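You operate a simulated robot arm through the tools that you are given. There is no shell and no other tool.

Carry out the task below with a simulated robot arm. There is one attempt and no reset: what you move stays moved.

Task
Store-charge battery 72 and put it in the long blue tub.
Fine: it lies in the green tray; middle bay, lid shut, charger on, dial on Store, press Start; wait for Stored, switch off, then open the lid and leave it open; the other battery in the tray and those in the tester stay.
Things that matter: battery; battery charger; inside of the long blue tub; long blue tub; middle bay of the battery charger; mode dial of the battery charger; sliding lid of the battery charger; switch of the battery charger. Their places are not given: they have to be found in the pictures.

The check looks at the end state, three seconds after you hand in, the way a careful person would. Anything else that was tipped, shoved, dropped, spilled or broken makes it a failure. A push-on lid holds only when it is set on centred and level and pressed home; a screw cap is set on level and turned clockwise until tight.

Robot
A 5-joint arm with a two-finger parallel gripper, fixed in place. Base frame: the origin is at the foot of the arm, x ahead of it, y to its left, z up; the work surface is at about z = 77.2. Readings come in cm, degrees, newtons and seconds.
It reaches about 113.4 cm from its shoulder. Its first joint turns from -149.0 to 149.0 degrees. Payload 1.57 kg.
Tool frame: the origin (TCP) lies between the finger pads and is the grasp point; the fingertips stand 3 cm ahead of it; z points along the fingers, y is the line along which they close. The gripper opens to 11 cm. The fingers are 2.4 cm wide and 1.2 cm thick; the gripper's body (4.8 by 11.2 cm) begins 7.8 cm behind the TCP.
Orientation is told as [roll, pitch, yaw] about the base's x, y, z axes, in that order, counted from this pose: with the fingers straight down and closing along the base's y, the tool's x points along the base's -x, its y along +y and its z along -z.

Tools
- The arm moves only by the tool play_rows. Its argument "motion" is a list of rows, each a list of 7 numbers: the shift along the tool's x, y, z in mm, then the turn, a rotation vector about the tool's x, y, z in degrees, then the closure, from 0 (fully open) to 1 (shut). In form: [[dx, dy, dz, wx, wy, wz, fingers], ...]. A call has 1 to 20 rows; each row is the pose to reach, as a shift and turn from the pose commanded when the call began, along the tool's axes at that moment. Each row takes 0.2 s and may step no farther than 5 cm and 8.6 degrees from the row before; otherwise, or with a gripper value out of range, the whole call is refused. Where a pose cannot be reached the arm comes as near as it can. A force on the tool above 90 N (or 10 N above the force at the start of the call, whichever is more), or a blocked arm, ends the call early, and 0.2 s more pass. Each finger travels about 7.2 cm/s and halts on what it meets, pressing with about 42 N; the grip force reading is that of the motor and also rises with nothing between the fingers. The clock runs only during rows and for 0.2 s after the last one: add rows that repeat a pose to give the fingers time. It gives the time, the measured TCP pose, the force on the tool (base axes), the opening and the grip force at its end, in the units of the frame above (readings bear some noise), with the torque about the TCP (base axes, N m) and any sound that the robot's microphone picked up.
- Cameras (640 x 400 px; columns grow to the right, rows downward): "scene" is fixed at [5, -65.05, 148.67]; the picture's right is [0.00, -1.00, 0.00], its down [-0.82, -0.00, -0.57] and it looks along [0.57, 0.00, -0.82] (base axes); focal length 362 px, centre (320, 200). "wrist" rides on the gripper at [7, 1.6, -14.1] in the tool frame; the picture's right is [-0.23, 0.97, 0.00], its down [-0.85, -0.20, -0.48] and it looks along [-0.47, -0.11, 0.88] (tool axes); focal length 222 px, centre (320, 200).
- snapshot(camera): a new picture of that camera. No time passes.
- move_column(by): slides the trunk up (or, below 0, down) by that many cm; the arm rides with it, the base frame stays. It gives what a move gives, with no picture.
- probe_pixels(camera, pixels): for up to 12 pixels [column, row] of the newest picture of that camera ("zoom" is the newest enlarged one), the place [x, y, z] in the base frame of the surface seen there, good to about 0.2 cm. No time passes.
- zoom(camera, box): a new picture of the part [left, top, right, bottom] of that camera's present view, enlarged. No time passes.
- job_done(): hands the job in; it is judged then, once.

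Open the gripper and draw the arm clear of the work before you hand the job in, unless the task says otherwise.

The tools are called by a JSON object that holds its "api" and its "payload". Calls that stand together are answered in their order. play_rows: Moves the arm, as the interface text tells. Its arguments: {"type":"object","properties":{"motion":{"type":"array","items":{"type":"array","items":{"type":"number"}}}},"required":["motion"]} The other tools are called the same way: move_column (by) slides the trunk up or down; snapshot (camera) takes a picture; probe_pixels (camera, pixels) gives the place of the surface under pixels of a picture; zoom (camera, box) takes an enlarged picture of a part of a camera's view; job_done () hands the job in.

At the start:

```text
t: 0.0
tcp_pos: [45.33, -49.85, 109.73]
tool_rot: [0.0, -0.1, -0.1]
contact_force: [0.2, -0.3, -0.3]
wrist_torque: [0.03, 0.03, 0.03]
opening: 11.0
grasp_force: 0.0
trunk travel left (down, up): [-83.0, 14.0]
```

scene: 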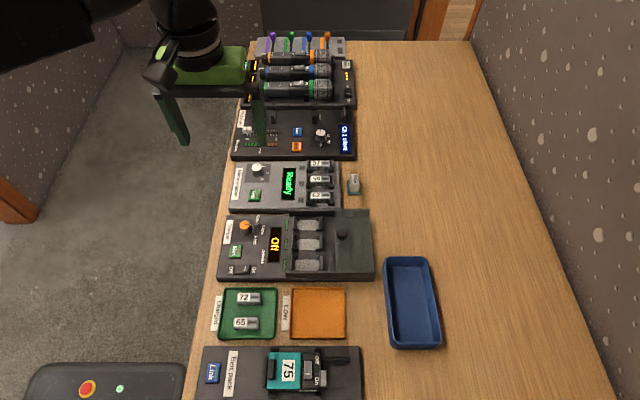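
wrist: 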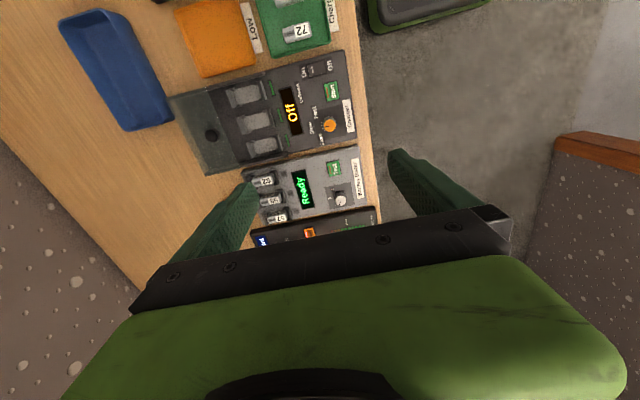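

The scene shows the green tray with batteries 72 and 65 at about (247,298) and (247,323), and the charger at about (295,246). I'll zoom in on these for details.

{"api": "zoom", "payload": {"camera": "scene", "box": [210, 200, 390, 290]}}

{"api": "zoom", "payload": {"camera": "scene", "box": [200, 280, 360, 400]}}

{"api": "zoom", "payload": {"camera": "wrist", "box": [160, 40, 380, 180]}}

```text
3.56 times, centred on (300, 245) of scene
```

zoom: 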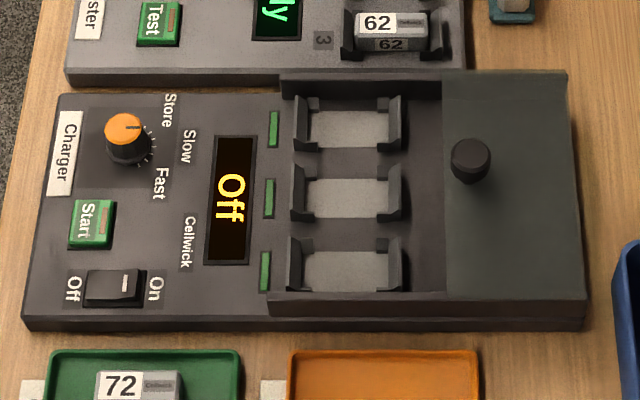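

```text
3.33 times, centred on (280, 340) of scene
```

zoom: 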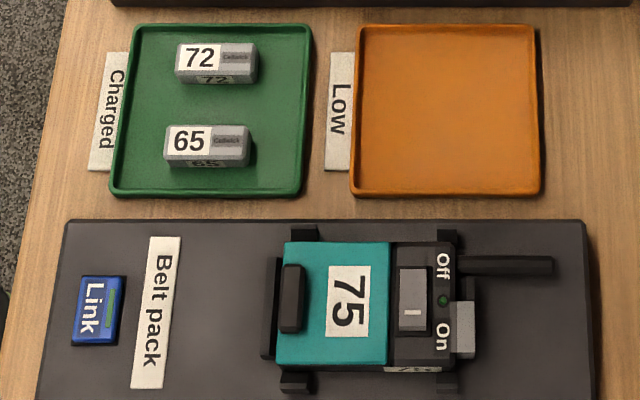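

```text
2.86 times, centred on (270, 110) of wrist
```

zoom: 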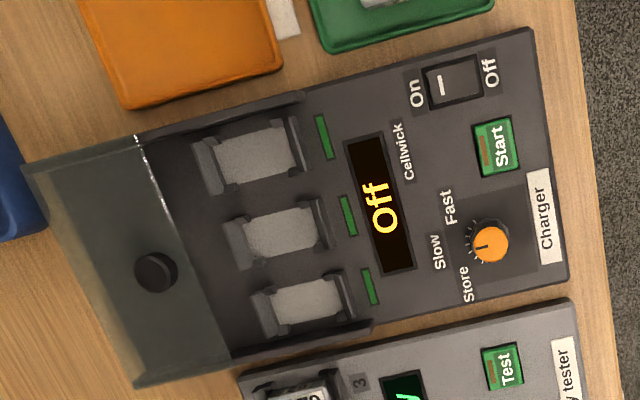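

The charger lies at about (295,246), display "Off", with the dial pointer seemingly between marks. I'll zoom more closely on the dial/switch and then probe positions.

{"api": "zoom", "payload": {"camera": "scene", "box": [220, 210, 284, 280]}}

{"api": "probe_pixels", "payload": {"camera": "scene", "pixels": [[245, 227], [236, 252], [239, 269], [246, 269], [309, 244], [309, 235], [309, 253], [342, 235], [330, 245], [365, 245], [230, 262], [300, 252]]}}

{"api": "probe_pixels", "payload": {"camera": "scene", "pixels": [[244, 297], [262, 297], [247, 301], [246, 323], [390, 262], [432, 262], [410, 300], [440, 340], [392, 343], [268, 330], [225, 330], [410, 258]]}}

```text
5.71 times, centred on (252, 245) of scene
```

zoom: 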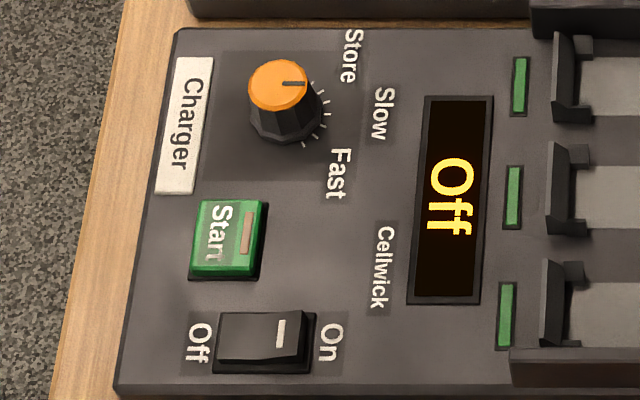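

```text
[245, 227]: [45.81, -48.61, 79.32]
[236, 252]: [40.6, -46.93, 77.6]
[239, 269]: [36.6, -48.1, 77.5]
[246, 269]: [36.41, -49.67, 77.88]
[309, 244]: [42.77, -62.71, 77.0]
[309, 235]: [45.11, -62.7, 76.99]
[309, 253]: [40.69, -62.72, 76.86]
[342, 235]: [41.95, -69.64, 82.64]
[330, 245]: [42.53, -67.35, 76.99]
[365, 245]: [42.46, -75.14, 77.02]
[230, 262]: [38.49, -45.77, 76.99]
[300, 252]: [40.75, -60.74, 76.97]
```

```text
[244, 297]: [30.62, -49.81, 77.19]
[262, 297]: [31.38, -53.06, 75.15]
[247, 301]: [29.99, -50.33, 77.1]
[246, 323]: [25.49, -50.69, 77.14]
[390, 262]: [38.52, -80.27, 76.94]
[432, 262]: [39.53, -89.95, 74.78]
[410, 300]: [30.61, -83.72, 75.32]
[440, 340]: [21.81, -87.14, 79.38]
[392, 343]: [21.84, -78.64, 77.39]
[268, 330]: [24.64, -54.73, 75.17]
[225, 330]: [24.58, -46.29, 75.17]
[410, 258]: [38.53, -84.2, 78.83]
```

Dial pointer points to Slow (image right, −y); Store is 45° up-right in the image, so a counter-clockwise turn from above. I'll zoom on tray and probe rim heights and table height.

{"api": "zoom", "payload": {"camera": "scene", "box": [210, 280, 290, 345]}}

{"api": "probe_pixels", "payload": {"camera": "scene", "pixels": [[500, 250], [450, 150], [370, 320], [400, 220], [342, 250], [355, 225], [360, 212], [373, 270], [325, 215], [325, 275], [290, 271], [296, 245]]}}

```text
6.15 times, centred on (250, 312) of scene
```

zoom: 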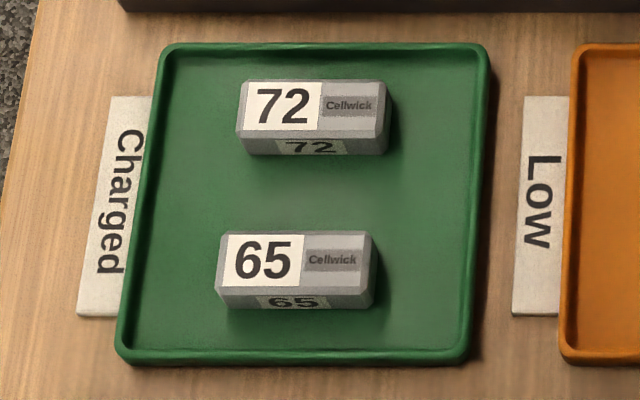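

```text
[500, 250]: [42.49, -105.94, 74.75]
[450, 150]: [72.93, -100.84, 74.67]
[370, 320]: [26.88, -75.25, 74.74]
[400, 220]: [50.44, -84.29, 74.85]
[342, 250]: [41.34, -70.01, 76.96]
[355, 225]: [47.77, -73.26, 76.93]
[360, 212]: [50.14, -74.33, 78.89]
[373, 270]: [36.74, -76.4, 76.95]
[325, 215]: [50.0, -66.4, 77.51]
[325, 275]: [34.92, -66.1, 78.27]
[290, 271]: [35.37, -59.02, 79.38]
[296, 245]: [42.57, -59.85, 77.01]
```

Table probes at z≈74.75, differing from the stated 77.2; I'll cross-check with the wrist camera. Probing battery and tray rim points in the zoom.

{"api": "probe_pixels", "payload": {"camera": "zoom", "pixels": [[242, 85], [380, 84], [383, 136], [240, 136], [310, 110], [310, 148], [310, 47], [310, 60], [480, 200], [300, 350], [430, 200], [300, 270]]}}

{"api": "probe_pixels", "payload": {"camera": "wrist", "pixels": [[60, 130], [200, 90], [215, 40], [300, 32], [295, 120], [329, 125], [255, 120], [211, 135], [120, 90], [340, 80], [310, 70], [245, 95]]}}

```text
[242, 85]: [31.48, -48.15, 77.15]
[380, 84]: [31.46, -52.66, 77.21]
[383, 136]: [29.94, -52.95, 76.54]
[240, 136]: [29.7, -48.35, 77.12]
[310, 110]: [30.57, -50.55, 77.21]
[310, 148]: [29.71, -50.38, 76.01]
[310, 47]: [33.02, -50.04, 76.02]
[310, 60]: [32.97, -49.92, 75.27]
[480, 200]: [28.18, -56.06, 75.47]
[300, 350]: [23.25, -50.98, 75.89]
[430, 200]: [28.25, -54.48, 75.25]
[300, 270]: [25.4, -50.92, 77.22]
```

```text
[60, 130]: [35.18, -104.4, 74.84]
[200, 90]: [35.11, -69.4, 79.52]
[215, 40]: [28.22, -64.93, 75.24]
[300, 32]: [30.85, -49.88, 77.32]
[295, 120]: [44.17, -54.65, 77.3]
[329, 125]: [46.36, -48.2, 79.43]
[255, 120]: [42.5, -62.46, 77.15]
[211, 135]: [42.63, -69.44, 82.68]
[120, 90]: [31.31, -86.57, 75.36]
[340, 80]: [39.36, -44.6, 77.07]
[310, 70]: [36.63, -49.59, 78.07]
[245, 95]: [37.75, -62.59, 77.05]
```

Battery 72 is centred at ≈(30.6, −50.5), top z 77.2, tray rim 76.0 with inner wall x≈33. I'll move above it while turning the tool 90° so the fingers close along x, partially closing.

{"api": "play_rows", "payload": {"motion": [[12, -0.5, 16, 0, 0, -7.5, 0.1], [24, -1, 32, 0, 0, -15, 0.2], [37, -1.6, 49, 0, 0, -22.5, 0.3], [49, -2.2, 66, 0, 0, -30, 0.4], [61, -2.7, 82, 0, 0, -37.5, 0.5], [73, -3.2, 98, 0, 0, -45, 0.6], [86, -3.8, 115, 0, 0, -52.5, 0.7], [98, -4.3, 131, 0, 0, -60, 0.7], [110, -4.9, 148, 0, 0, -67.5, 0.7], [122, -5.4, 164, 0, 0, -75, 0.7], [135, -6, 180, 0, 0, -82.5, 0.7], [147, -6.5, 197, 0, 0, -90, 0.7], [147, -6.5, 197, 0, 0, -90, 0.7]]}}

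{"api": "snapshot", "payload": {"camera": "wrist"}}

{"api": "snapshot", "payload": {"camera": "scene"}}

```text
t: 2.8
tcp_pos: [31.15, -50.93, 109.74]
tool_rot: [0.0, 0.0, 90.0]
contact_force: [0.3, -0.8, 1.1]
wrist_torque: [-0.01, -0.01, 0.02]
opening: 3.3
grasp_force: 0.1
out of reach, approached as far as the arm can: row 1, 2, 3, 4, 5, 6, 7, 8, 9, 10, 11, 12, 13
trunk travel left (down, up): [-83.0, 14.0]
```

```text
taken
```

wrist: 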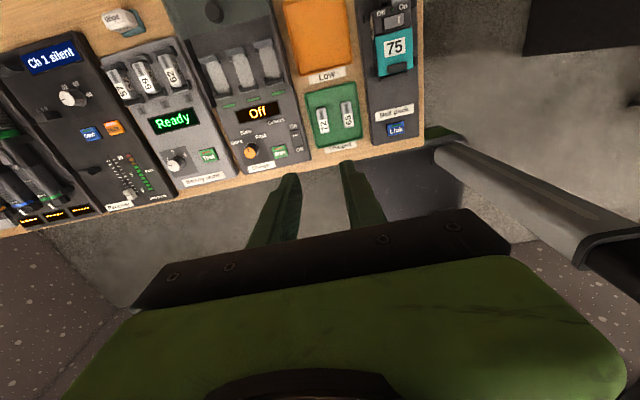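

```text
taken
```

scene: 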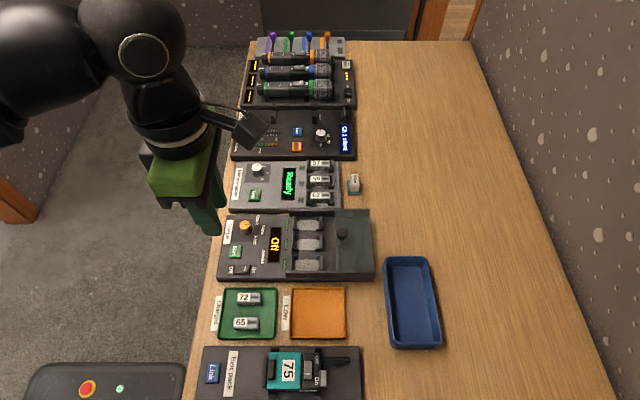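

The arm could not descend with the trunk at this height (TCP stayed at z=109.7). The space below it, above the tray, is clear, so I'll lower the trunk 18 cm.

{"api": "move_column", "payload": {"by": -18}}

{"api": "snapshot", "payload": {"camera": "wrist"}}

{"api": "snapshot", "payload": {"camera": "scene"}}

```text
t: 4.8
tcp_pos: [31.35, -50.87, 91.74]
tool_rot: [0.1, 0.0, 90.1]
contact_force: [0.2, -0.8, 0.5]
wrist_torque: [-0.03, 0.02, 0.0]
opening: 3.34
grasp_force: 0.0
trunk travel left (down, up): [-65.0, 32.0]
```

```text
taken
```

wrist: 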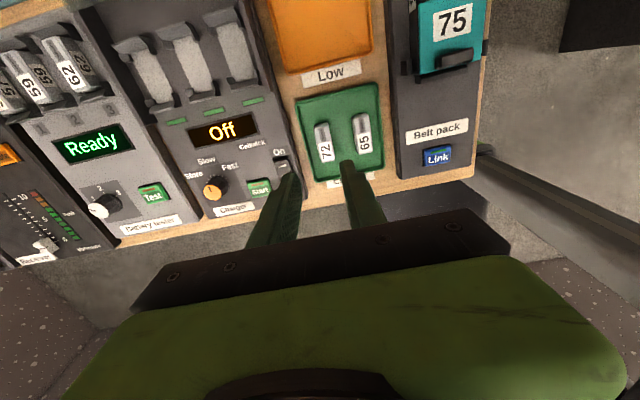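

```text
taken
```

scene: 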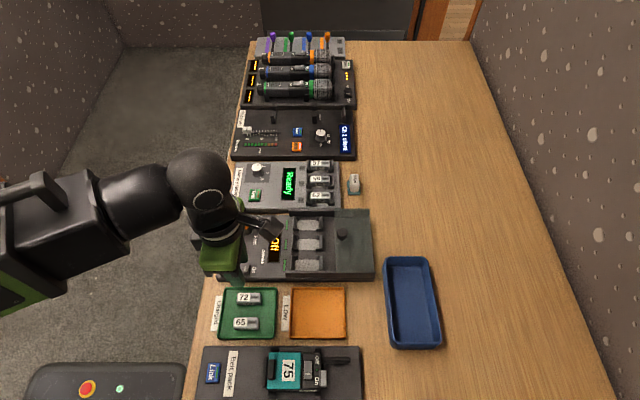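

TCP is now at z=91.7 above the tray. I'll zoom on the bays in the wrist view at about (180,60), and test the arm with a null row to see the commanded pose.

{"api": "zoom", "payload": {"camera": "wrist", "box": [90, 0, 290, 130]}}

{"api": "play_rows", "payload": {"motion": [[0, 0, 0, 0, 0, 0, 0.7], [0, 0, 0, 0, 0, 0, 0.7]]}}

```text
3.08 times, centred on (190, 65) of wrist
```

zoom: 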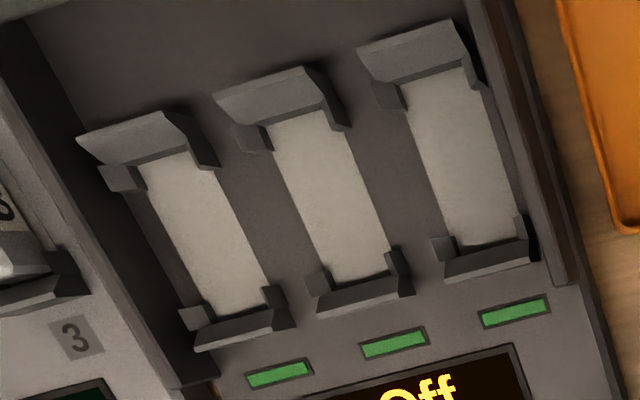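

```text
t: 5.4
tcp_pos: [31.31, -50.91, 91.66]
tool_rot: [0.1, 0.0, 89.9]
contact_force: [-0.4, 0.4, 0.0]
wrist_torque: [0.01, 0.05, -0.01]
opening: 3.27
grasp_force: 0.0
trunk travel left (down, up): [-65.0, 32.0]
```

The bays have flared end walls with short corner returns, leaving the sides open for the fingers. Probing the middle bay in this zoom.

{"api": "probe_pixels", "payload": {"camera": "zoom", "pixels": [[275, 135], [325, 115], [385, 268], [338, 283], [220, 97], [303, 70], [322, 312], [410, 290], [362, 280], [300, 128], [330, 200], [255, 140]]}}

{"api": "probe_pixels", "payload": {"camera": "wrist", "pixels": [[327, 130], [319, 150], [325, 140], [355, 118], [366, 150], [300, 100], [308, 180], [380, 90], [330, 84], [281, 165], [258, 186], [212, 187]]}}

```text
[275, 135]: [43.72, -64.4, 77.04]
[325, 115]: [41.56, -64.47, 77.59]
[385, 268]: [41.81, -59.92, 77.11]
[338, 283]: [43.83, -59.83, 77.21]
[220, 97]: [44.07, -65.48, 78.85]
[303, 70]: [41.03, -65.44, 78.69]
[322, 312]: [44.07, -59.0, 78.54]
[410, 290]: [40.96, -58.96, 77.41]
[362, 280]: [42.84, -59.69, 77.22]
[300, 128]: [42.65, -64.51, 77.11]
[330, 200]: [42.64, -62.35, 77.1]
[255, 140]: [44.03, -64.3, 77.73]
```

```text
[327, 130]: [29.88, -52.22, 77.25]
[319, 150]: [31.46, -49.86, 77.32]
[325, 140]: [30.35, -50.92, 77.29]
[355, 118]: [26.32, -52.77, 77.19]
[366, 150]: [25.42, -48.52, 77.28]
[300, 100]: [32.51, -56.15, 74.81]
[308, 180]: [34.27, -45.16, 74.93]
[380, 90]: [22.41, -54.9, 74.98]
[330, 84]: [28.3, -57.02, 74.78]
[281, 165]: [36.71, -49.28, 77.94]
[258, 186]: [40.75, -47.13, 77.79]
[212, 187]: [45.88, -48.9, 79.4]
```

Middle bay centre is ≈(42.6, −62.1), floor 77.05. I'll raise the arm 10 cm while aligning over the battery, then lower the trunk 14 cm to gain vertical slack.

{"api": "play_rows", "payload": {"motion": [[-2, 3, -35, 0, 0, 0, 0.7], [-4, 7, -70, 0, 0, 0, 0.7], [-4, 7, -110, 0, 0, 0, 0.7], [-4, 7, -110, 0, 0, 0, 0.7]]}}

{"api": "move_column", "payload": {"by": -16}}

{"api": "snapshot", "payload": {"camera": "wrist"}}

{"api": "snapshot", "payload": {"camera": "scene"}}

```text
t: 6.4
tcp_pos: [30.5, -50.29, 91.76]
tool_rot: [0.0, -0.1, 90.1]
contact_force: [0.3, 0.1, 0.6]
wrist_torque: [0.0, 0.02, 0.0]
opening: 3.31
grasp_force: 0.1
out of reach, approached as far as the arm can: row 1, 2, 3, 4
trunk travel left (down, up): [-65.0, 32.0]
```

```text
t: 7.8
tcp_pos: [30.53, -50.38, 79.17]
tool_rot: [-0.5, 0.3, 89.9]
contact_force: [-1.5, 0.8, 52.1]
wrist_torque: [0.59, -1.22, 0.08]
opening: 3.15
grasp_force: 0.0
trunk travel left (down, up): [-52.2, 44.8]
stopped: the force on the tool passed its limit at 230 N (the readings are from after the stop); the commanded pose is now the measured one
```

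```text
taken
```

wrist: 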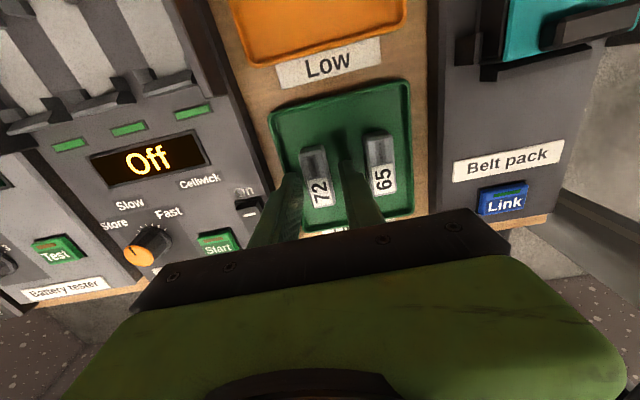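

```text
taken
```

scene: 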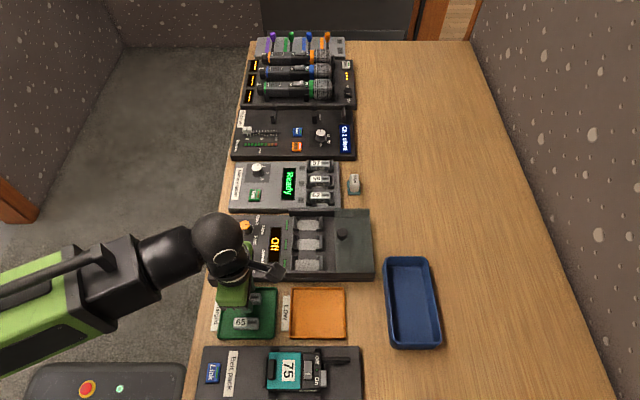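

The arm cannot change height itself (only the trunk does), and the trunk descent met something at tips z≈76.2 — likely the far tray rim. I'll lift 1.5 cm right away and inspect.

{"api": "move_column", "payload": {"by": 1.5}}

{"api": "zoom", "payload": {"camera": "wrist", "box": [220, 70, 460, 260]}}

{"api": "zoom", "payload": {"camera": "scene", "box": [205, 265, 305, 345]}}

```text
t: 8.4
tcp_pos: [30.58, -50.45, 80.44]
tool_rot: [-0.4, 0.3, 89.8]
contact_force: [-0.7, 0.0, 0.1]
wrist_torque: [0.0, 0.04, -0.01]
opening: 3.29
grasp_force: 0.1
trunk travel left (down, up): [-53.7, 43.3]
```

```text
2.11 times, centred on (340, 165) of wrist
```

zoom: 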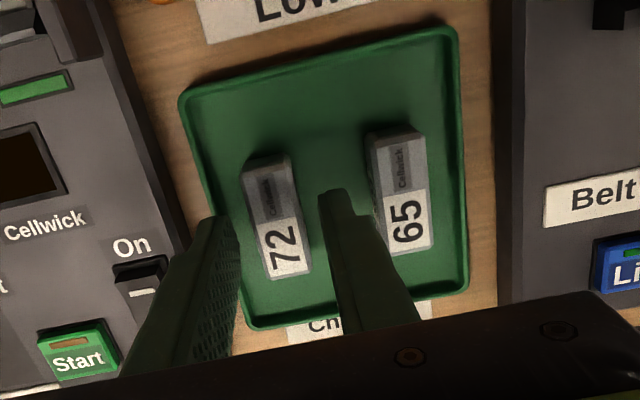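

```text
5.00 times, centred on (255, 305) of scene
```

zoom: 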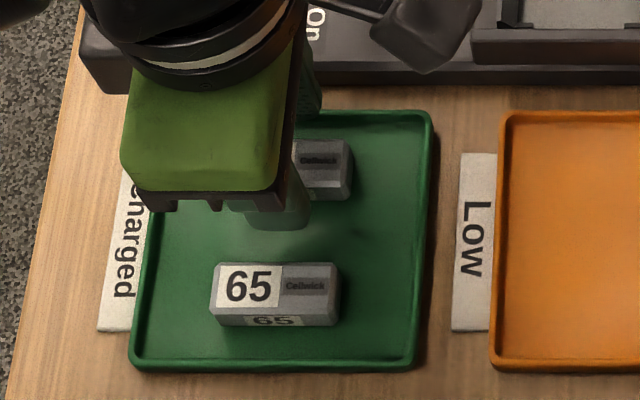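

Tray and batteries look undisturbed. I'll take a finer wrist zoom on battery 72 (wrist about (318,175)) to measure its ends accurately.

{"api": "zoom", "payload": {"camera": "wrist", "box": [280, 130, 400, 210]}}

```text
5.00 times, centred on (340, 170) of wrist
```

zoom: 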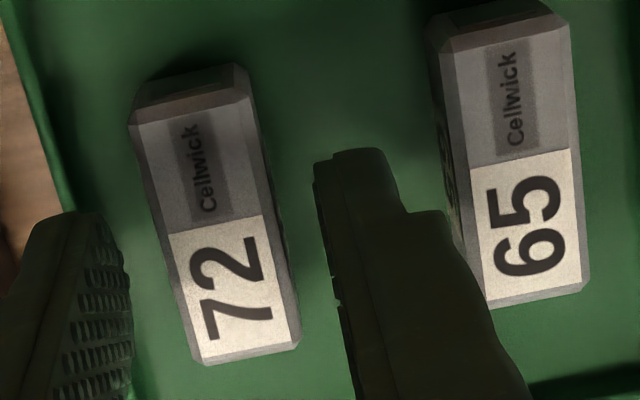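

Probing battery 72's corners and the finger tips in this zoom.

{"api": "probe_pixels", "payload": {"camera": "zoom", "pixels": [[150, 90], [235, 72], [140, 118], [243, 95], [205, 360], [295, 345], [190, 358], [296, 350], [275, 230], [160, 230], [215, 240], [350, 155]]}}

```text
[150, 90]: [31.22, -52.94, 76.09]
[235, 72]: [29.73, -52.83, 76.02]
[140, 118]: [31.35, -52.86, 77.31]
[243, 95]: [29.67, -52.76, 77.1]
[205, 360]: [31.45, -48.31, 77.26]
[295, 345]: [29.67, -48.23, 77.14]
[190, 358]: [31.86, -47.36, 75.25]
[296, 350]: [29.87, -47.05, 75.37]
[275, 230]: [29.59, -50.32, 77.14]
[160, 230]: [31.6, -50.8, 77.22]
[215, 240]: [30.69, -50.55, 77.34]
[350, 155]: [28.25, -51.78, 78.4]
```

Battery 72 spans x 29.6–31.6, y −48.2 to −52.9, so the TCP is centred. I'll lower the trunk 1.0 cm (tips ≈76.4, just above the rim) and then close the fingers.

{"api": "move_column", "payload": {"by": -1.0}}

```text
t: 9.0
tcp_pos: [30.64, -50.52, 79.44]
tool_rot: [-0.5, 0.3, 89.9]
contact_force: [-0.2, 0.2, -0.3]
wrist_torque: [-0.02, 0.0, 0.01]
opening: 3.3
grasp_force: 0.0
trunk travel left (down, up): [-52.7, 44.3]
```

No contact. Closing the fingers gradually on the battery.

{"api": "play_rows", "payload": {"motion": [[0, 0, 0, 0, 0, 0, 0.76], [0, 0, 0, 0, 0, 0, 0.82], [0, 0, 0, 0, 0, 0, 0.9], [0, 0, 0, 0, 0, 0, 1.0], [0, 0, 0, 0, 0, 0, 1.0], [0, 0, 0, 0, 0, 0, 1.0]]}}

{"api": "zoom", "payload": {"camera": "wrist", "box": [240, 90, 440, 230]}}

```text
t: 10.4
tcp_pos: [30.62, -50.55, 79.49]
tool_rot: [-0.4, 0.3, 89.9]
contact_force: [-0.2, -0.5, 0.8]
wrist_torque: [0.0, 0.01, 0.02]
opening: 1.89
grasp_force: 32.8
trunk travel left (down, up): [-52.7, 44.3]
```

```text
2.86 times, centred on (340, 160) of wrist
```

zoom: 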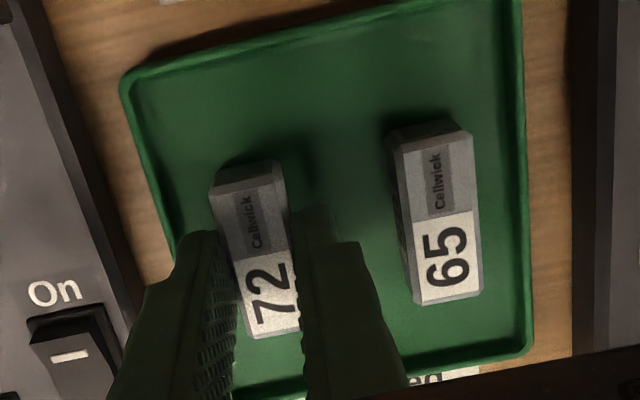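

The opening stopped at 1.89 cm with 33 N: the battery is gripped. Lifting 7 cm.

{"api": "move_column", "payload": {"by": 7}}

{"api": "snapshot", "payload": {"camera": "wrist"}}

{"api": "snapshot", "payload": {"camera": "scene"}}

```text
t: 11.4
tcp_pos: [30.64, -50.47, 86.42]
tool_rot: [-0.4, 0.3, 89.9]
contact_force: [0.0, 0.2, 0.7]
wrist_torque: [0.0, -0.01, -0.02]
opening: 0.04
grasp_force: 21.0
trunk travel left (down, up): [-59.7, 37.3]
```

```text
taken
```

wrist: 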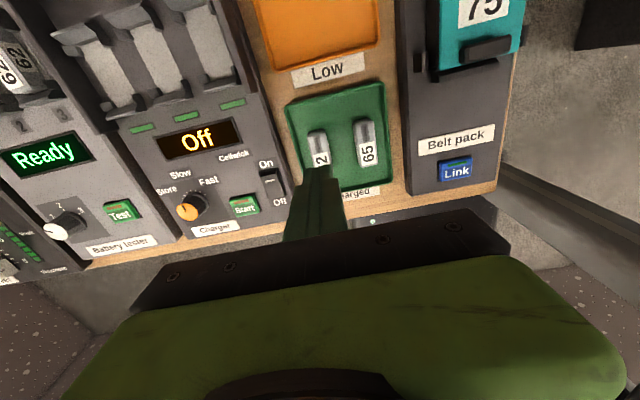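

```text
taken
```

scene: 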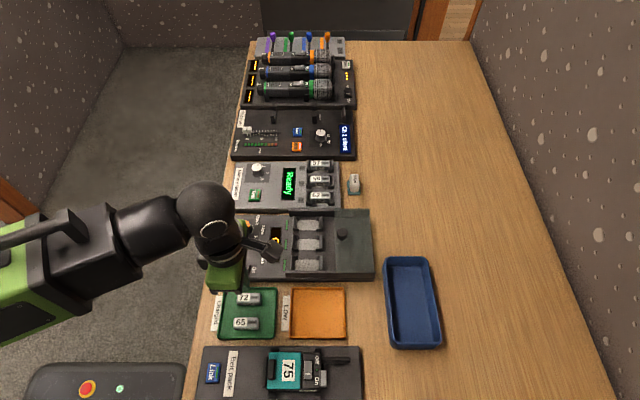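

The grip slipped off (opening 0.04): too shallow; the battery still lies in the tray. I'll check its present position and reopen.

{"api": "play_rows", "payload": {"motion": [[0, 0, 0, 0, 0, 0, 0.9], [0, 0, 0, 0, 0, 0, 0.8], [0, 0, 0, 0, 0, 0, 0.72], [0, 0, 0, 0, 0, 0, 0.72], [0, 0, 0, 0, 0, 0, 0.72]]}}

{"api": "zoom", "payload": {"camera": "wrist", "box": [270, 70, 420, 210]}}

{"api": "zoom", "payload": {"camera": "scene", "box": [210, 280, 290, 345]}}

```text
t: 12.6
tcp_pos: [30.48, -50.59, 86.34]
tool_rot: [-0.4, 0.3, 89.9]
contact_force: [0.6, -0.2, -0.5]
wrist_torque: [0.0, 0.0, -0.01]
opening: 3.09
grasp_force: 0.0
trunk travel left (down, up): [-59.7, 37.3]
```

```text
2.86 times, centred on (345, 140) of wrist
```

zoom: 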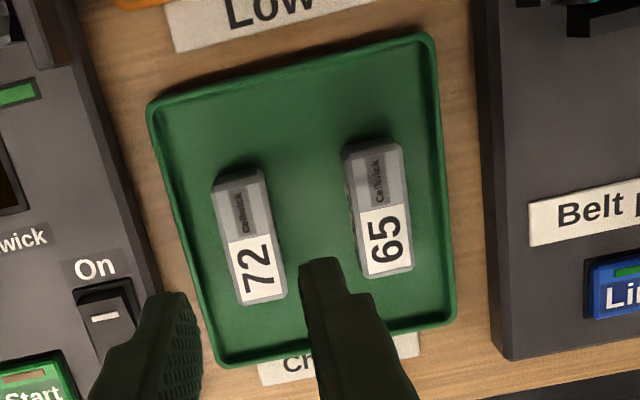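

```text
6.15 times, centred on (250, 312) of scene
```

zoom: 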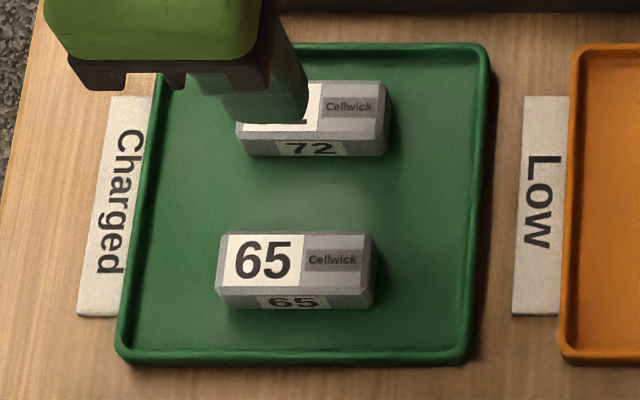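

Battery 72 is practically unmoved. I'll lower 7 cm again, grip lightly, and slide it ~8 mm toward −x within the tray so the fingers can reach down between it and the rim.

{"api": "move_column", "payload": {"by": -7.0}}

{"api": "play_rows", "payload": {"motion": [[0, 0, 0, 0, 0, 0, 0.78], [0, 0, 0, 0, 0, 0, 0.85], [0, 0, 0, 0, 0, 0, 0.87], [0, 0, 0, 0, 0, 0, 0.87], [0, 1, 0, 0, 0, 0, 0.87], [0, 3, 0, 0, 0, 0, 0.87], [0, 5, 0, 0, 0, 0, 0.87], [0, 7, 0, 0, 0, 0, 0.87], [0, 8, 0, 0, 0, 0, 0.87], [0, 8, 0, 0, 0, 0, 0.8], [0, 8, 0, 0, 0, 0, 0.75], [0, 8, 0, 0, 0, 0, 0.75]]}}

{"api": "zoom", "payload": {"camera": "wrist", "box": [240, 90, 440, 230]}}

```text
t: 13.7
tcp_pos: [30.69, -50.67, 79.34]
tool_rot: [-0.4, 0.4, 89.8]
contact_force: [-0.2, 0.1, -0.5]
wrist_torque: [0.02, 0.03, -0.02]
opening: 3.1
grasp_force: 0.0
trunk travel left (down, up): [-52.7, 44.3]
```

```text
t: 16.3
tcp_pos: [29.88, -50.55, 79.4]
tool_rot: [-0.4, 0.3, 90.0]
contact_force: [-0.5, 0.7, -0.2]
wrist_torque: [-0.05, 0.02, -0.05]
opening: 2.71
grasp_force: 0.1
trunk travel left (down, up): [-52.7, 44.3]
```

```text
2.86 times, centred on (340, 160) of wrist
```

zoom: 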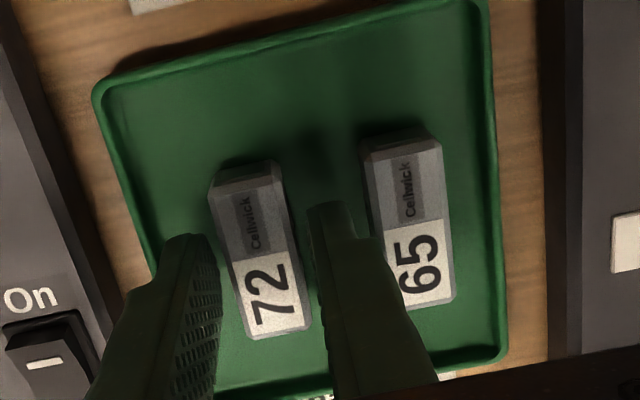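

Battery 72 slid ~8 mm away from the rim; both finger gaps are clear. Lowering 0.8 cm more for a deeper grip.

{"api": "move_column", "payload": {"by": -0.8}}

{"api": "play_rows", "payload": {"motion": [[0, 0, 0, 0, 0, 0, 0.8], [0, 0, 0, 0, 0, 0, 0.86], [0, 0, 0, 0, 0, 0, 0.95], [0, 0, 0, 0, 0, 0, 1.0], [0, 0, 0, 0, 0, 0, 1.0], [0, 0, 0, 0, 0, 0, 1.0]]}}

{"api": "move_column", "payload": {"by": 2}}

{"api": "zoom", "payload": {"camera": "wrist", "box": [240, 90, 440, 230]}}

```text
t: 16.9
tcp_pos: [29.82, -50.55, 78.57]
tool_rot: [-0.4, 0.3, 89.8]
contact_force: [0.2, 0.1, 0.5]
wrist_torque: [-0.04, 0.02, -0.01]
opening: 2.74
grasp_force: 0.1
trunk travel left (down, up): [-51.9, 45.1]
```

```text
t: 18.3
tcp_pos: [29.8, -50.58, 78.53]
tool_rot: [-0.4, 0.2, 90.0]
contact_force: [-0.3, 1.4, -0.2]
wrist_torque: [-0.01, -0.03, -0.02]
opening: 1.89
grasp_force: 33.4
trunk travel left (down, up): [-51.9, 45.1]
```

```text
t: 19.0
tcp_pos: [29.74, -50.58, 80.62]
tool_rot: [-0.4, 0.3, 89.8]
contact_force: [-0.4, 0.3, -0.9]
wrist_torque: [-0.03, 0.01, -0.01]
opening: 1.9
grasp_force: 32.5
trunk travel left (down, up): [-53.9, 43.1]
```

```text
2.86 times, centred on (340, 160) of wrist
```

zoom: 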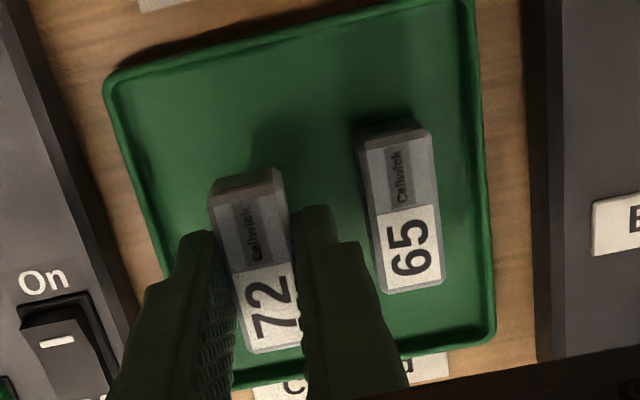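

The battery is held (opening 1.90) and lifted. Lifting another 6.5 cm, then measuring its place in the grip.

{"api": "move_column", "payload": {"by": 6.5}}

{"api": "zoom", "payload": {"camera": "wrist", "box": [270, 140, 370, 210]}}

{"api": "probe_pixels", "payload": {"camera": "wrist", "pixels": [[320, 170], [325, 180]]}}

```text
t: 20.0
tcp_pos: [29.95, -50.63, 87.18]
tool_rot: [-0.4, 0.3, 89.9]
contact_force: [0.4, 0.2, 0.1]
wrist_torque: [-0.03, -0.01, -0.02]
opening: 1.91
grasp_force: 33.6
trunk travel left (down, up): [-60.4, 36.6]
```

```text
5.71 times, centred on (320, 175) of wrist
```

zoom: 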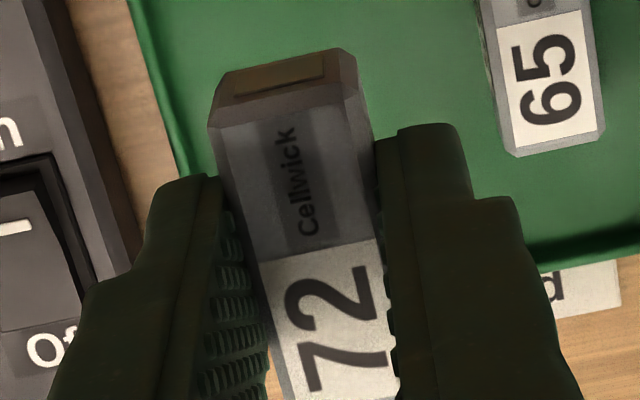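

```text
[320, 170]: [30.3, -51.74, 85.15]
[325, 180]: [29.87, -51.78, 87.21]
```

Battery is well seated in the grip. Probing its far end and top in this zoom for the offset relative to the TCP.

{"api": "probe_pixels", "payload": {"camera": "zoom", "pixels": [[225, 80], [350, 55], [225, 118], [350, 98], [280, 100], [290, 90], [230, 160], [360, 130], [310, 200], [270, 240]]}}

```text
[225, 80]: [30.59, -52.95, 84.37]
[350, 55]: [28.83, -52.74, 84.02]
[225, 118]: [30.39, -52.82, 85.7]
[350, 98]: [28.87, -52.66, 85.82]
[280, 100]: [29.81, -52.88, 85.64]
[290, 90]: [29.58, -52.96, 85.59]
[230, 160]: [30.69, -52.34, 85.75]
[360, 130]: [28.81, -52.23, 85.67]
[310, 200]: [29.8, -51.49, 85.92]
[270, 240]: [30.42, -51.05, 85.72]
```

Battery centre sits ≈ under the TCP (end at −52.9, bottom ≈TCP−3.45). Moving over the middle bay at ≈(42.6, −62.1).

{"api": "play_rows", "payload": {"motion": [[15, -16, 0, 0, 0, 0, 1], [38, -42, 0, 0, 0, 0, 1], [61, -68, 0, 0, 0, 0, 1], [84, -94, 0, 0, 0, 0, 1], [105, -117, 0, 0, 0, 0, 1], [115, -127, 0, 0, 0, 0, 1], [115, -127, 0, 0, 0, 0, 1], [115, -127, 0, 0, 0, 0, 1]]}}

{"api": "snapshot", "payload": {"camera": "wrist"}}

{"api": "snapshot", "payload": {"camera": "scene"}}

```text
t: 21.8
tcp_pos: [42.59, -62.3, 87.09]
tool_rot: [-0.4, 0.3, 89.8]
contact_force: [0.2, 0.2, -0.2]
wrist_torque: [-0.02, 0.01, 0.01]
opening: 1.89
grasp_force: 33.0
trunk travel left (down, up): [-60.4, 36.6]
```

```text
taken
```

wrist: 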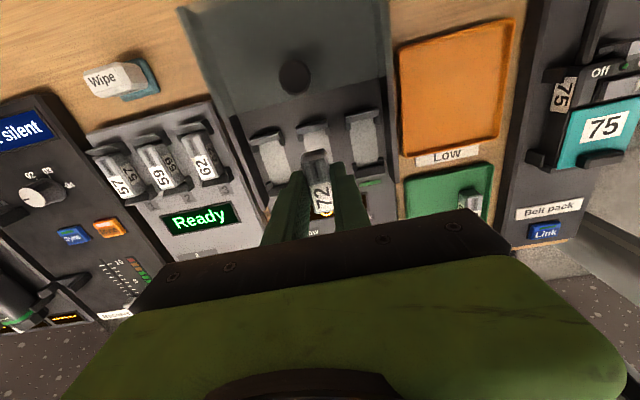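

```text
taken
```

scene: 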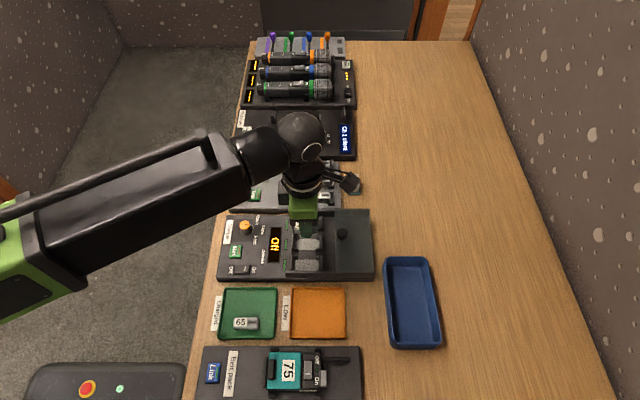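

Over the bay. Lowering 3.3 cm (battery bottom ≈80.3, above the bay walls at 78.9), then re-measuring alignment.

{"api": "move_column", "payload": {"by": -3.3}}

{"api": "zoom", "payload": {"camera": "wrist", "box": [240, 90, 400, 210]}}

{"api": "zoom", "payload": {"camera": "scene", "box": [270, 210, 350, 280]}}

```text
t: 22.6
tcp_pos: [42.62, -62.2, 83.8]
tool_rot: [-0.3, 0.3, 89.9]
contact_force: [0.1, -1.1, 0.0]
wrist_torque: [0.02, -0.01, -0.01]
opening: 1.9
grasp_force: 33.0
trunk travel left (down, up): [-57.1, 39.9]
```

```text
3.33 times, centred on (320, 150) of wrist
```

zoom: 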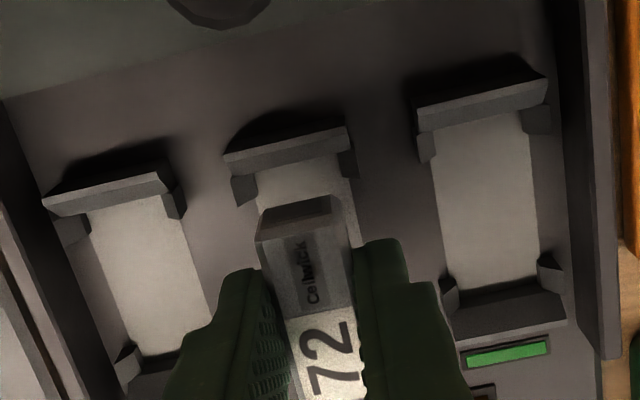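

```text
5.71 times, centred on (310, 245) of scene
```

zoom: 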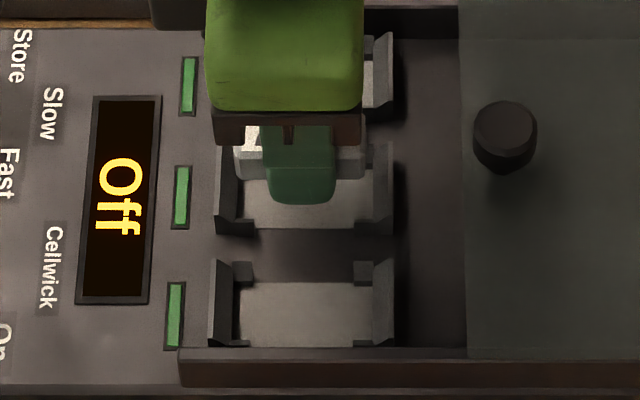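

Probing battery ends and bay walls in the scene zoom.

{"api": "probe_pixels", "payload": {"camera": "zoom", "pixels": [[240, 165], [363, 165], [239, 175], [218, 160], [225, 190], [388, 160], [378, 190], [372, 190], [245, 215], [365, 215], [240, 310], [356, 310]]}}

{"api": "zoom", "payload": {"camera": "wrist", "box": [280, 110, 360, 170]}}

```text
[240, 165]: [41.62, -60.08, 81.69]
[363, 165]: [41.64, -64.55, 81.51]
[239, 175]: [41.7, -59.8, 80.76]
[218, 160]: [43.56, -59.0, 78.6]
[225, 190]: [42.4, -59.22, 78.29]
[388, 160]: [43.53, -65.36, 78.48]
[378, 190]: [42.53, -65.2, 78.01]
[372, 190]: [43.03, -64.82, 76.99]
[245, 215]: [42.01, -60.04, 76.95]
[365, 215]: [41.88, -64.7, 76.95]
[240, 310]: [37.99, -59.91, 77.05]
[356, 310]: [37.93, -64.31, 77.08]
```

```text
6.67 times, centred on (320, 140) of wrist
```

zoom: 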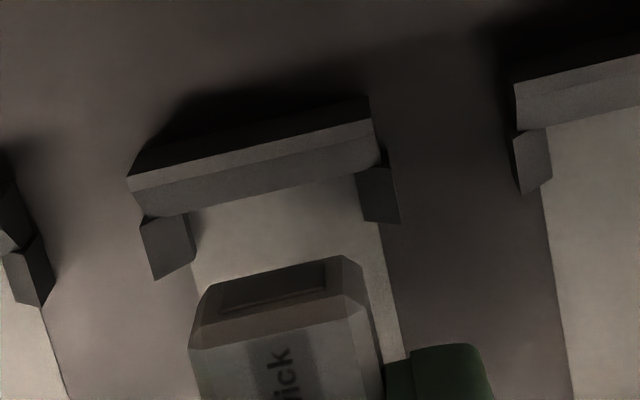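

Y is aligned (walls −59.0/−65.4, battery −59.8/−64.55). Probing the corner posts and battery sides for x alignment.

{"api": "probe_pixels", "payload": {"camera": "zoom", "pixels": [[185, 225], [150, 225], [362, 182], [385, 180], [130, 182], [370, 125], [200, 345], [365, 330], [195, 280], [395, 310], [215, 290], [345, 262]]}}

```text
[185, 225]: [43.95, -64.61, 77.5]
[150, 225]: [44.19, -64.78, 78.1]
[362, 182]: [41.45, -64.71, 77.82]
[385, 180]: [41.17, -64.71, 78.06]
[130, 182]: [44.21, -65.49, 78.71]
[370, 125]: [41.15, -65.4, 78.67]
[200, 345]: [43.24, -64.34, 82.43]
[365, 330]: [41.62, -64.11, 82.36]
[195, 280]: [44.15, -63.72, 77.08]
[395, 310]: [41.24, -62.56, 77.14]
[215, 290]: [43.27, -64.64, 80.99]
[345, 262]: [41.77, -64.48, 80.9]
```

Shifting +1 mm in x to centre, then lowering 2 cm.

{"api": "play_rows", "payload": {"motion": [[0, -1, 0, 0, 0, 0, 1], [0, -1, 0, 0, 0, 0, 1]]}}

{"api": "move_column", "payload": {"by": -2.0}}

{"api": "zoom", "payload": {"camera": "wrist", "box": [240, 90, 400, 210]}}

```text
t: 23.2
tcp_pos: [42.82, -62.29, 83.81]
tool_rot: [-0.5, 0.3, 89.9]
contact_force: [-0.1, -0.8, -0.2]
wrist_torque: [0.03, 0.01, 0.02]
opening: 1.91
grasp_force: 33.0
trunk travel left (down, up): [-57.1, 39.9]
```

```text
t: 23.9
tcp_pos: [42.76, -62.2, 81.75]
tool_rot: [-0.3, 0.3, 89.9]
contact_force: [-0.2, -0.6, 0.3]
wrist_torque: [0.0, -0.02, 0.01]
opening: 1.89
grasp_force: 32.7
trunk travel left (down, up): [-55.1, 41.9]
```

```text
3.33 times, centred on (320, 150) of wrist
```

zoom: 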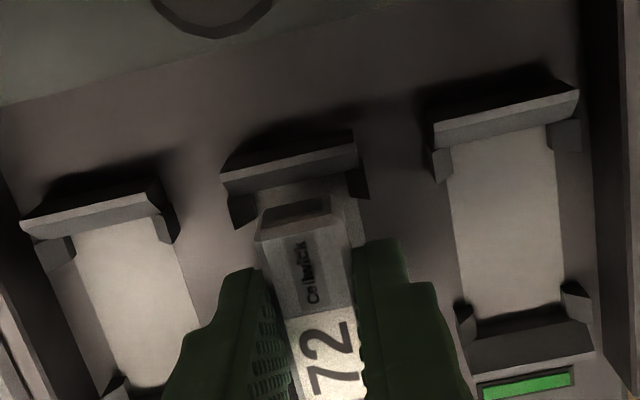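

Aligned, no contact. Lowering in small steps: 0.7 cm.

{"api": "move_column", "payload": {"by": -0.7}}

{"api": "zoom", "payload": {"camera": "wrist", "box": [240, 90, 400, 210]}}

```text
t: 24.4
tcp_pos: [42.77, -62.21, 81.16]
tool_rot: [-0.4, 0.3, 89.9]
contact_force: [0.3, -0.7, -1.0]
wrist_torque: [0.0, -0.04, 0.0]
opening: 1.89
grasp_force: 33.5
trunk travel left (down, up): [-54.4, 42.6]
```

```text
3.33 times, centred on (320, 150) of wrist
```

zoom: 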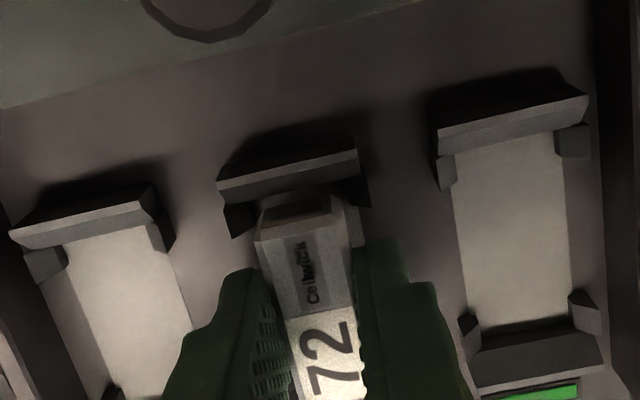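

Entering between the posts with no force. Lowering 0.4 cm and then a final 0.2 cm.

{"api": "move_column", "payload": {"by": -0.4}}

{"api": "move_column", "payload": {"by": -0.15}}

{"api": "zoom", "payload": {"camera": "wrist", "box": [240, 90, 400, 210]}}

```text
t: 24.9
tcp_pos: [42.82, -62.27, 80.62]
tool_rot: [-0.4, 0.3, 89.9]
contact_force: [-0.4, -0.7, -0.6]
wrist_torque: [0.0, 0.0, -0.01]
opening: 1.9
grasp_force: 32.9
trunk travel left (down, up): [-54.0, 43.0]
```

```text
t: 25.4
tcp_pos: [42.66, -62.15, 80.62]
tool_rot: [-0.4, 0.3, 89.8]
contact_force: [-0.8, 0.1, 0.2]
wrist_torque: [0.01, 0.01, 0.03]
opening: 1.87
grasp_force: 33.2
trunk travel left (down, up): [-53.9, 43.1]
```

```text
3.33 times, centred on (320, 150) of wrist
```

zoom: 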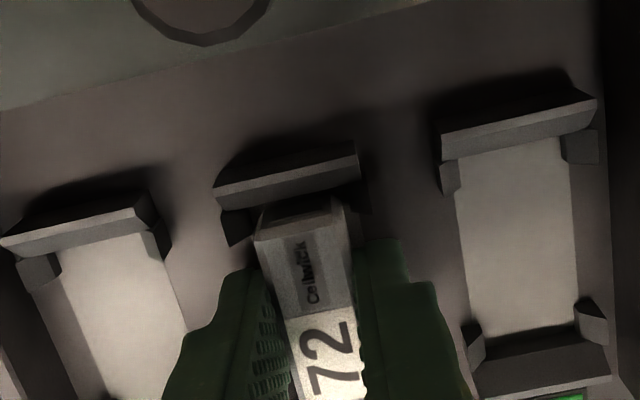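

Close to the floor. One more 0.15 cm, then open the fingers a little (to ~3.2 cm).

{"api": "move_column", "payload": {"by": -0.15}}

{"api": "play_rows", "payload": {"motion": [[0, 0, 0, 0, 0, 0, 0.85], [0, 0, 0, 0, 0, 0, 0.78], [0, 0, 0, 0, 0, 0, 0.72], [0, 0, 0, 0, 0, 0, 0.72], [0, 0, 0, 0, 0, 0, 0.72]]}}

{"api": "zoom", "payload": {"camera": "wrist", "box": [240, 90, 400, 210]}}

```text
t: 26.0
tcp_pos: [42.78, -62.27, 80.41]
tool_rot: [-0.4, 0.3, 89.9]
contact_force: [-0.2, 0.5, -0.8]
wrist_torque: [0.01, 0.03, 0.0]
opening: 1.9
grasp_force: 32.8
trunk travel left (down, up): [-53.7, 43.3]
```

```text
t: 27.2
tcp_pos: [42.78, -62.3, 80.37]
tool_rot: [-0.5, 0.3, 89.9]
contact_force: [-0.6, -0.7, 0.6]
wrist_torque: [0.0, -0.02, 0.0]
opening: 3.09
grasp_force: 0.0
trunk travel left (down, up): [-53.7, 43.3]
```

```text
3.33 times, centred on (320, 150) of wrist
```

zoom: 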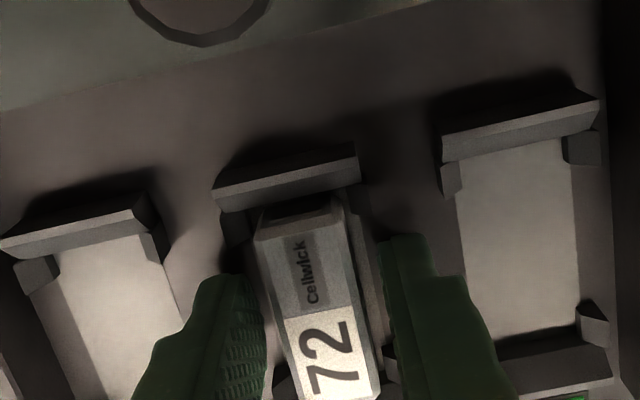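

The battery is released in the bay. Raising 8 cm and checking.

{"api": "move_column", "payload": {"by": 8}}

{"api": "zoom", "payload": {"camera": "wrist", "box": [200, 40, 420, 210]}}

{"api": "zoom", "payload": {"camera": "scene", "box": [210, 200, 390, 290]}}

```text
t: 28.3
tcp_pos: [42.85, -62.18, 88.41]
tool_rot: [-0.3, 0.3, 89.8]
contact_force: [0.8, 0.1, 0.0]
wrist_torque: [-0.03, 0.02, -0.02]
opening: 3.07
grasp_force: 0.1
trunk travel left (down, up): [-61.7, 35.3]
```

```text
2.35 times, centred on (310, 125) of wrist
```

zoom: 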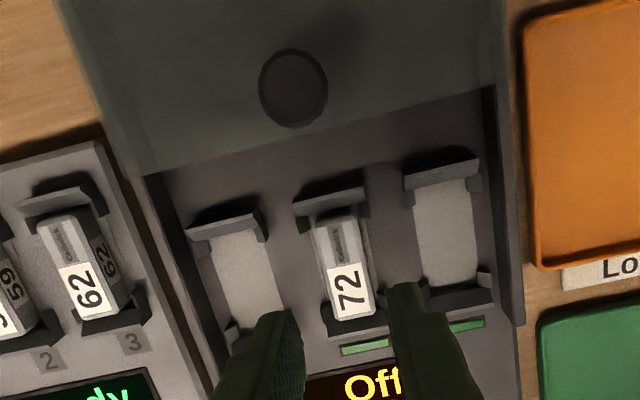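

```text
3.56 times, centred on (300, 245) of scene
```

zoom: 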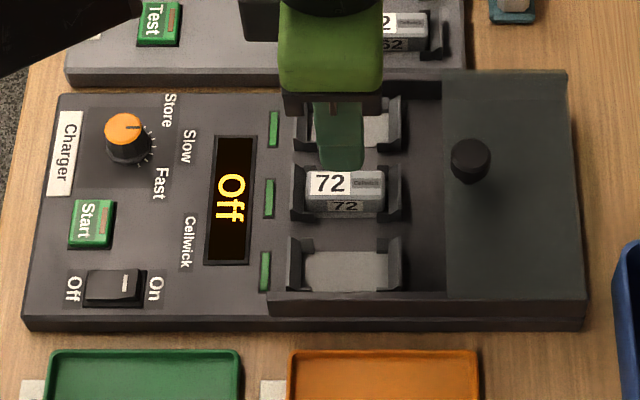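

Battery 72 sits in the middle bay. Next is the lid: probing the knob (wrist zoom ≈(293,88)) and lid edges.

{"api": "zoom", "payload": {"camera": "scene", "box": [315, 205, 385, 285]}}

{"api": "probe_pixels", "payload": {"camera": "zoom", "pixels": [[280, 110], [240, 110], [318, 110], [280, 90], [280, 150], [275, 165], [200, 60], [200, 330], [470, 330], [430, 60], [460, 200], [193, 200]]}}

```text
5.00 times, centred on (350, 245) of scene
```

zoom: 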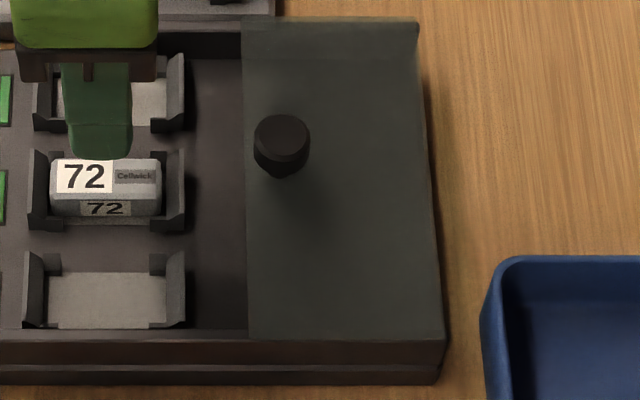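

```text
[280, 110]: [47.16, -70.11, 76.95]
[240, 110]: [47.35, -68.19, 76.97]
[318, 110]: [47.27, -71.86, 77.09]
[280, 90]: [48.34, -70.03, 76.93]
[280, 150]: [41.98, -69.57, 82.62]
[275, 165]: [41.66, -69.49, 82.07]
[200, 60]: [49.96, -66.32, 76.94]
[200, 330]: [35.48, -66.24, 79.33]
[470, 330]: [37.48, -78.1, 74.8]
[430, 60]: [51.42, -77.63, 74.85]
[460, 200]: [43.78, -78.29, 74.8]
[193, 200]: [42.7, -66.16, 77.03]
```

Probing the knob itself more precisely.

{"api": "probe_pixels", "payload": {"camera": "zoom", "pixels": [[282, 120], [282, 135], [258, 138], [306, 138], [282, 158], [275, 174], [290, 174], [250, 30], [350, 45], [400, 300], [425, 150], [300, 335]]}}

{"api": "zoom", "payload": {"camera": "wrist", "box": [270, 40, 350, 100]}}

```text
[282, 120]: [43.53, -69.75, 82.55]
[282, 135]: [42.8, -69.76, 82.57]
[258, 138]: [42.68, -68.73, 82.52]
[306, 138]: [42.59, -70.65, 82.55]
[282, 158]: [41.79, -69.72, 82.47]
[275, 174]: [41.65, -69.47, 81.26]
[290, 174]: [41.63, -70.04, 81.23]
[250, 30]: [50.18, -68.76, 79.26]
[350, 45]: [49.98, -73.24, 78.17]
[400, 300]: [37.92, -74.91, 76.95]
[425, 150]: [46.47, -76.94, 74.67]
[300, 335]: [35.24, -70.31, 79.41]
```

```text
6.67 times, centred on (310, 70) of wrist
```

zoom: 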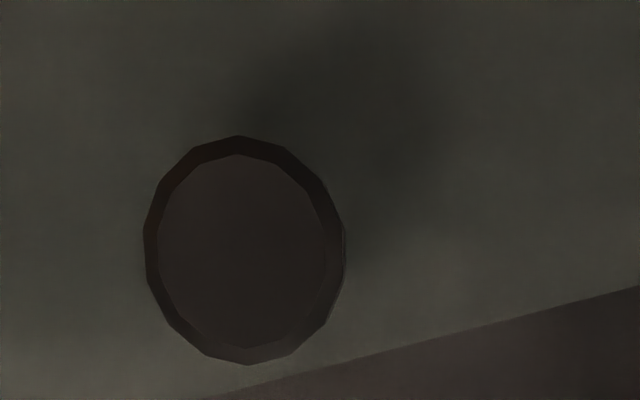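

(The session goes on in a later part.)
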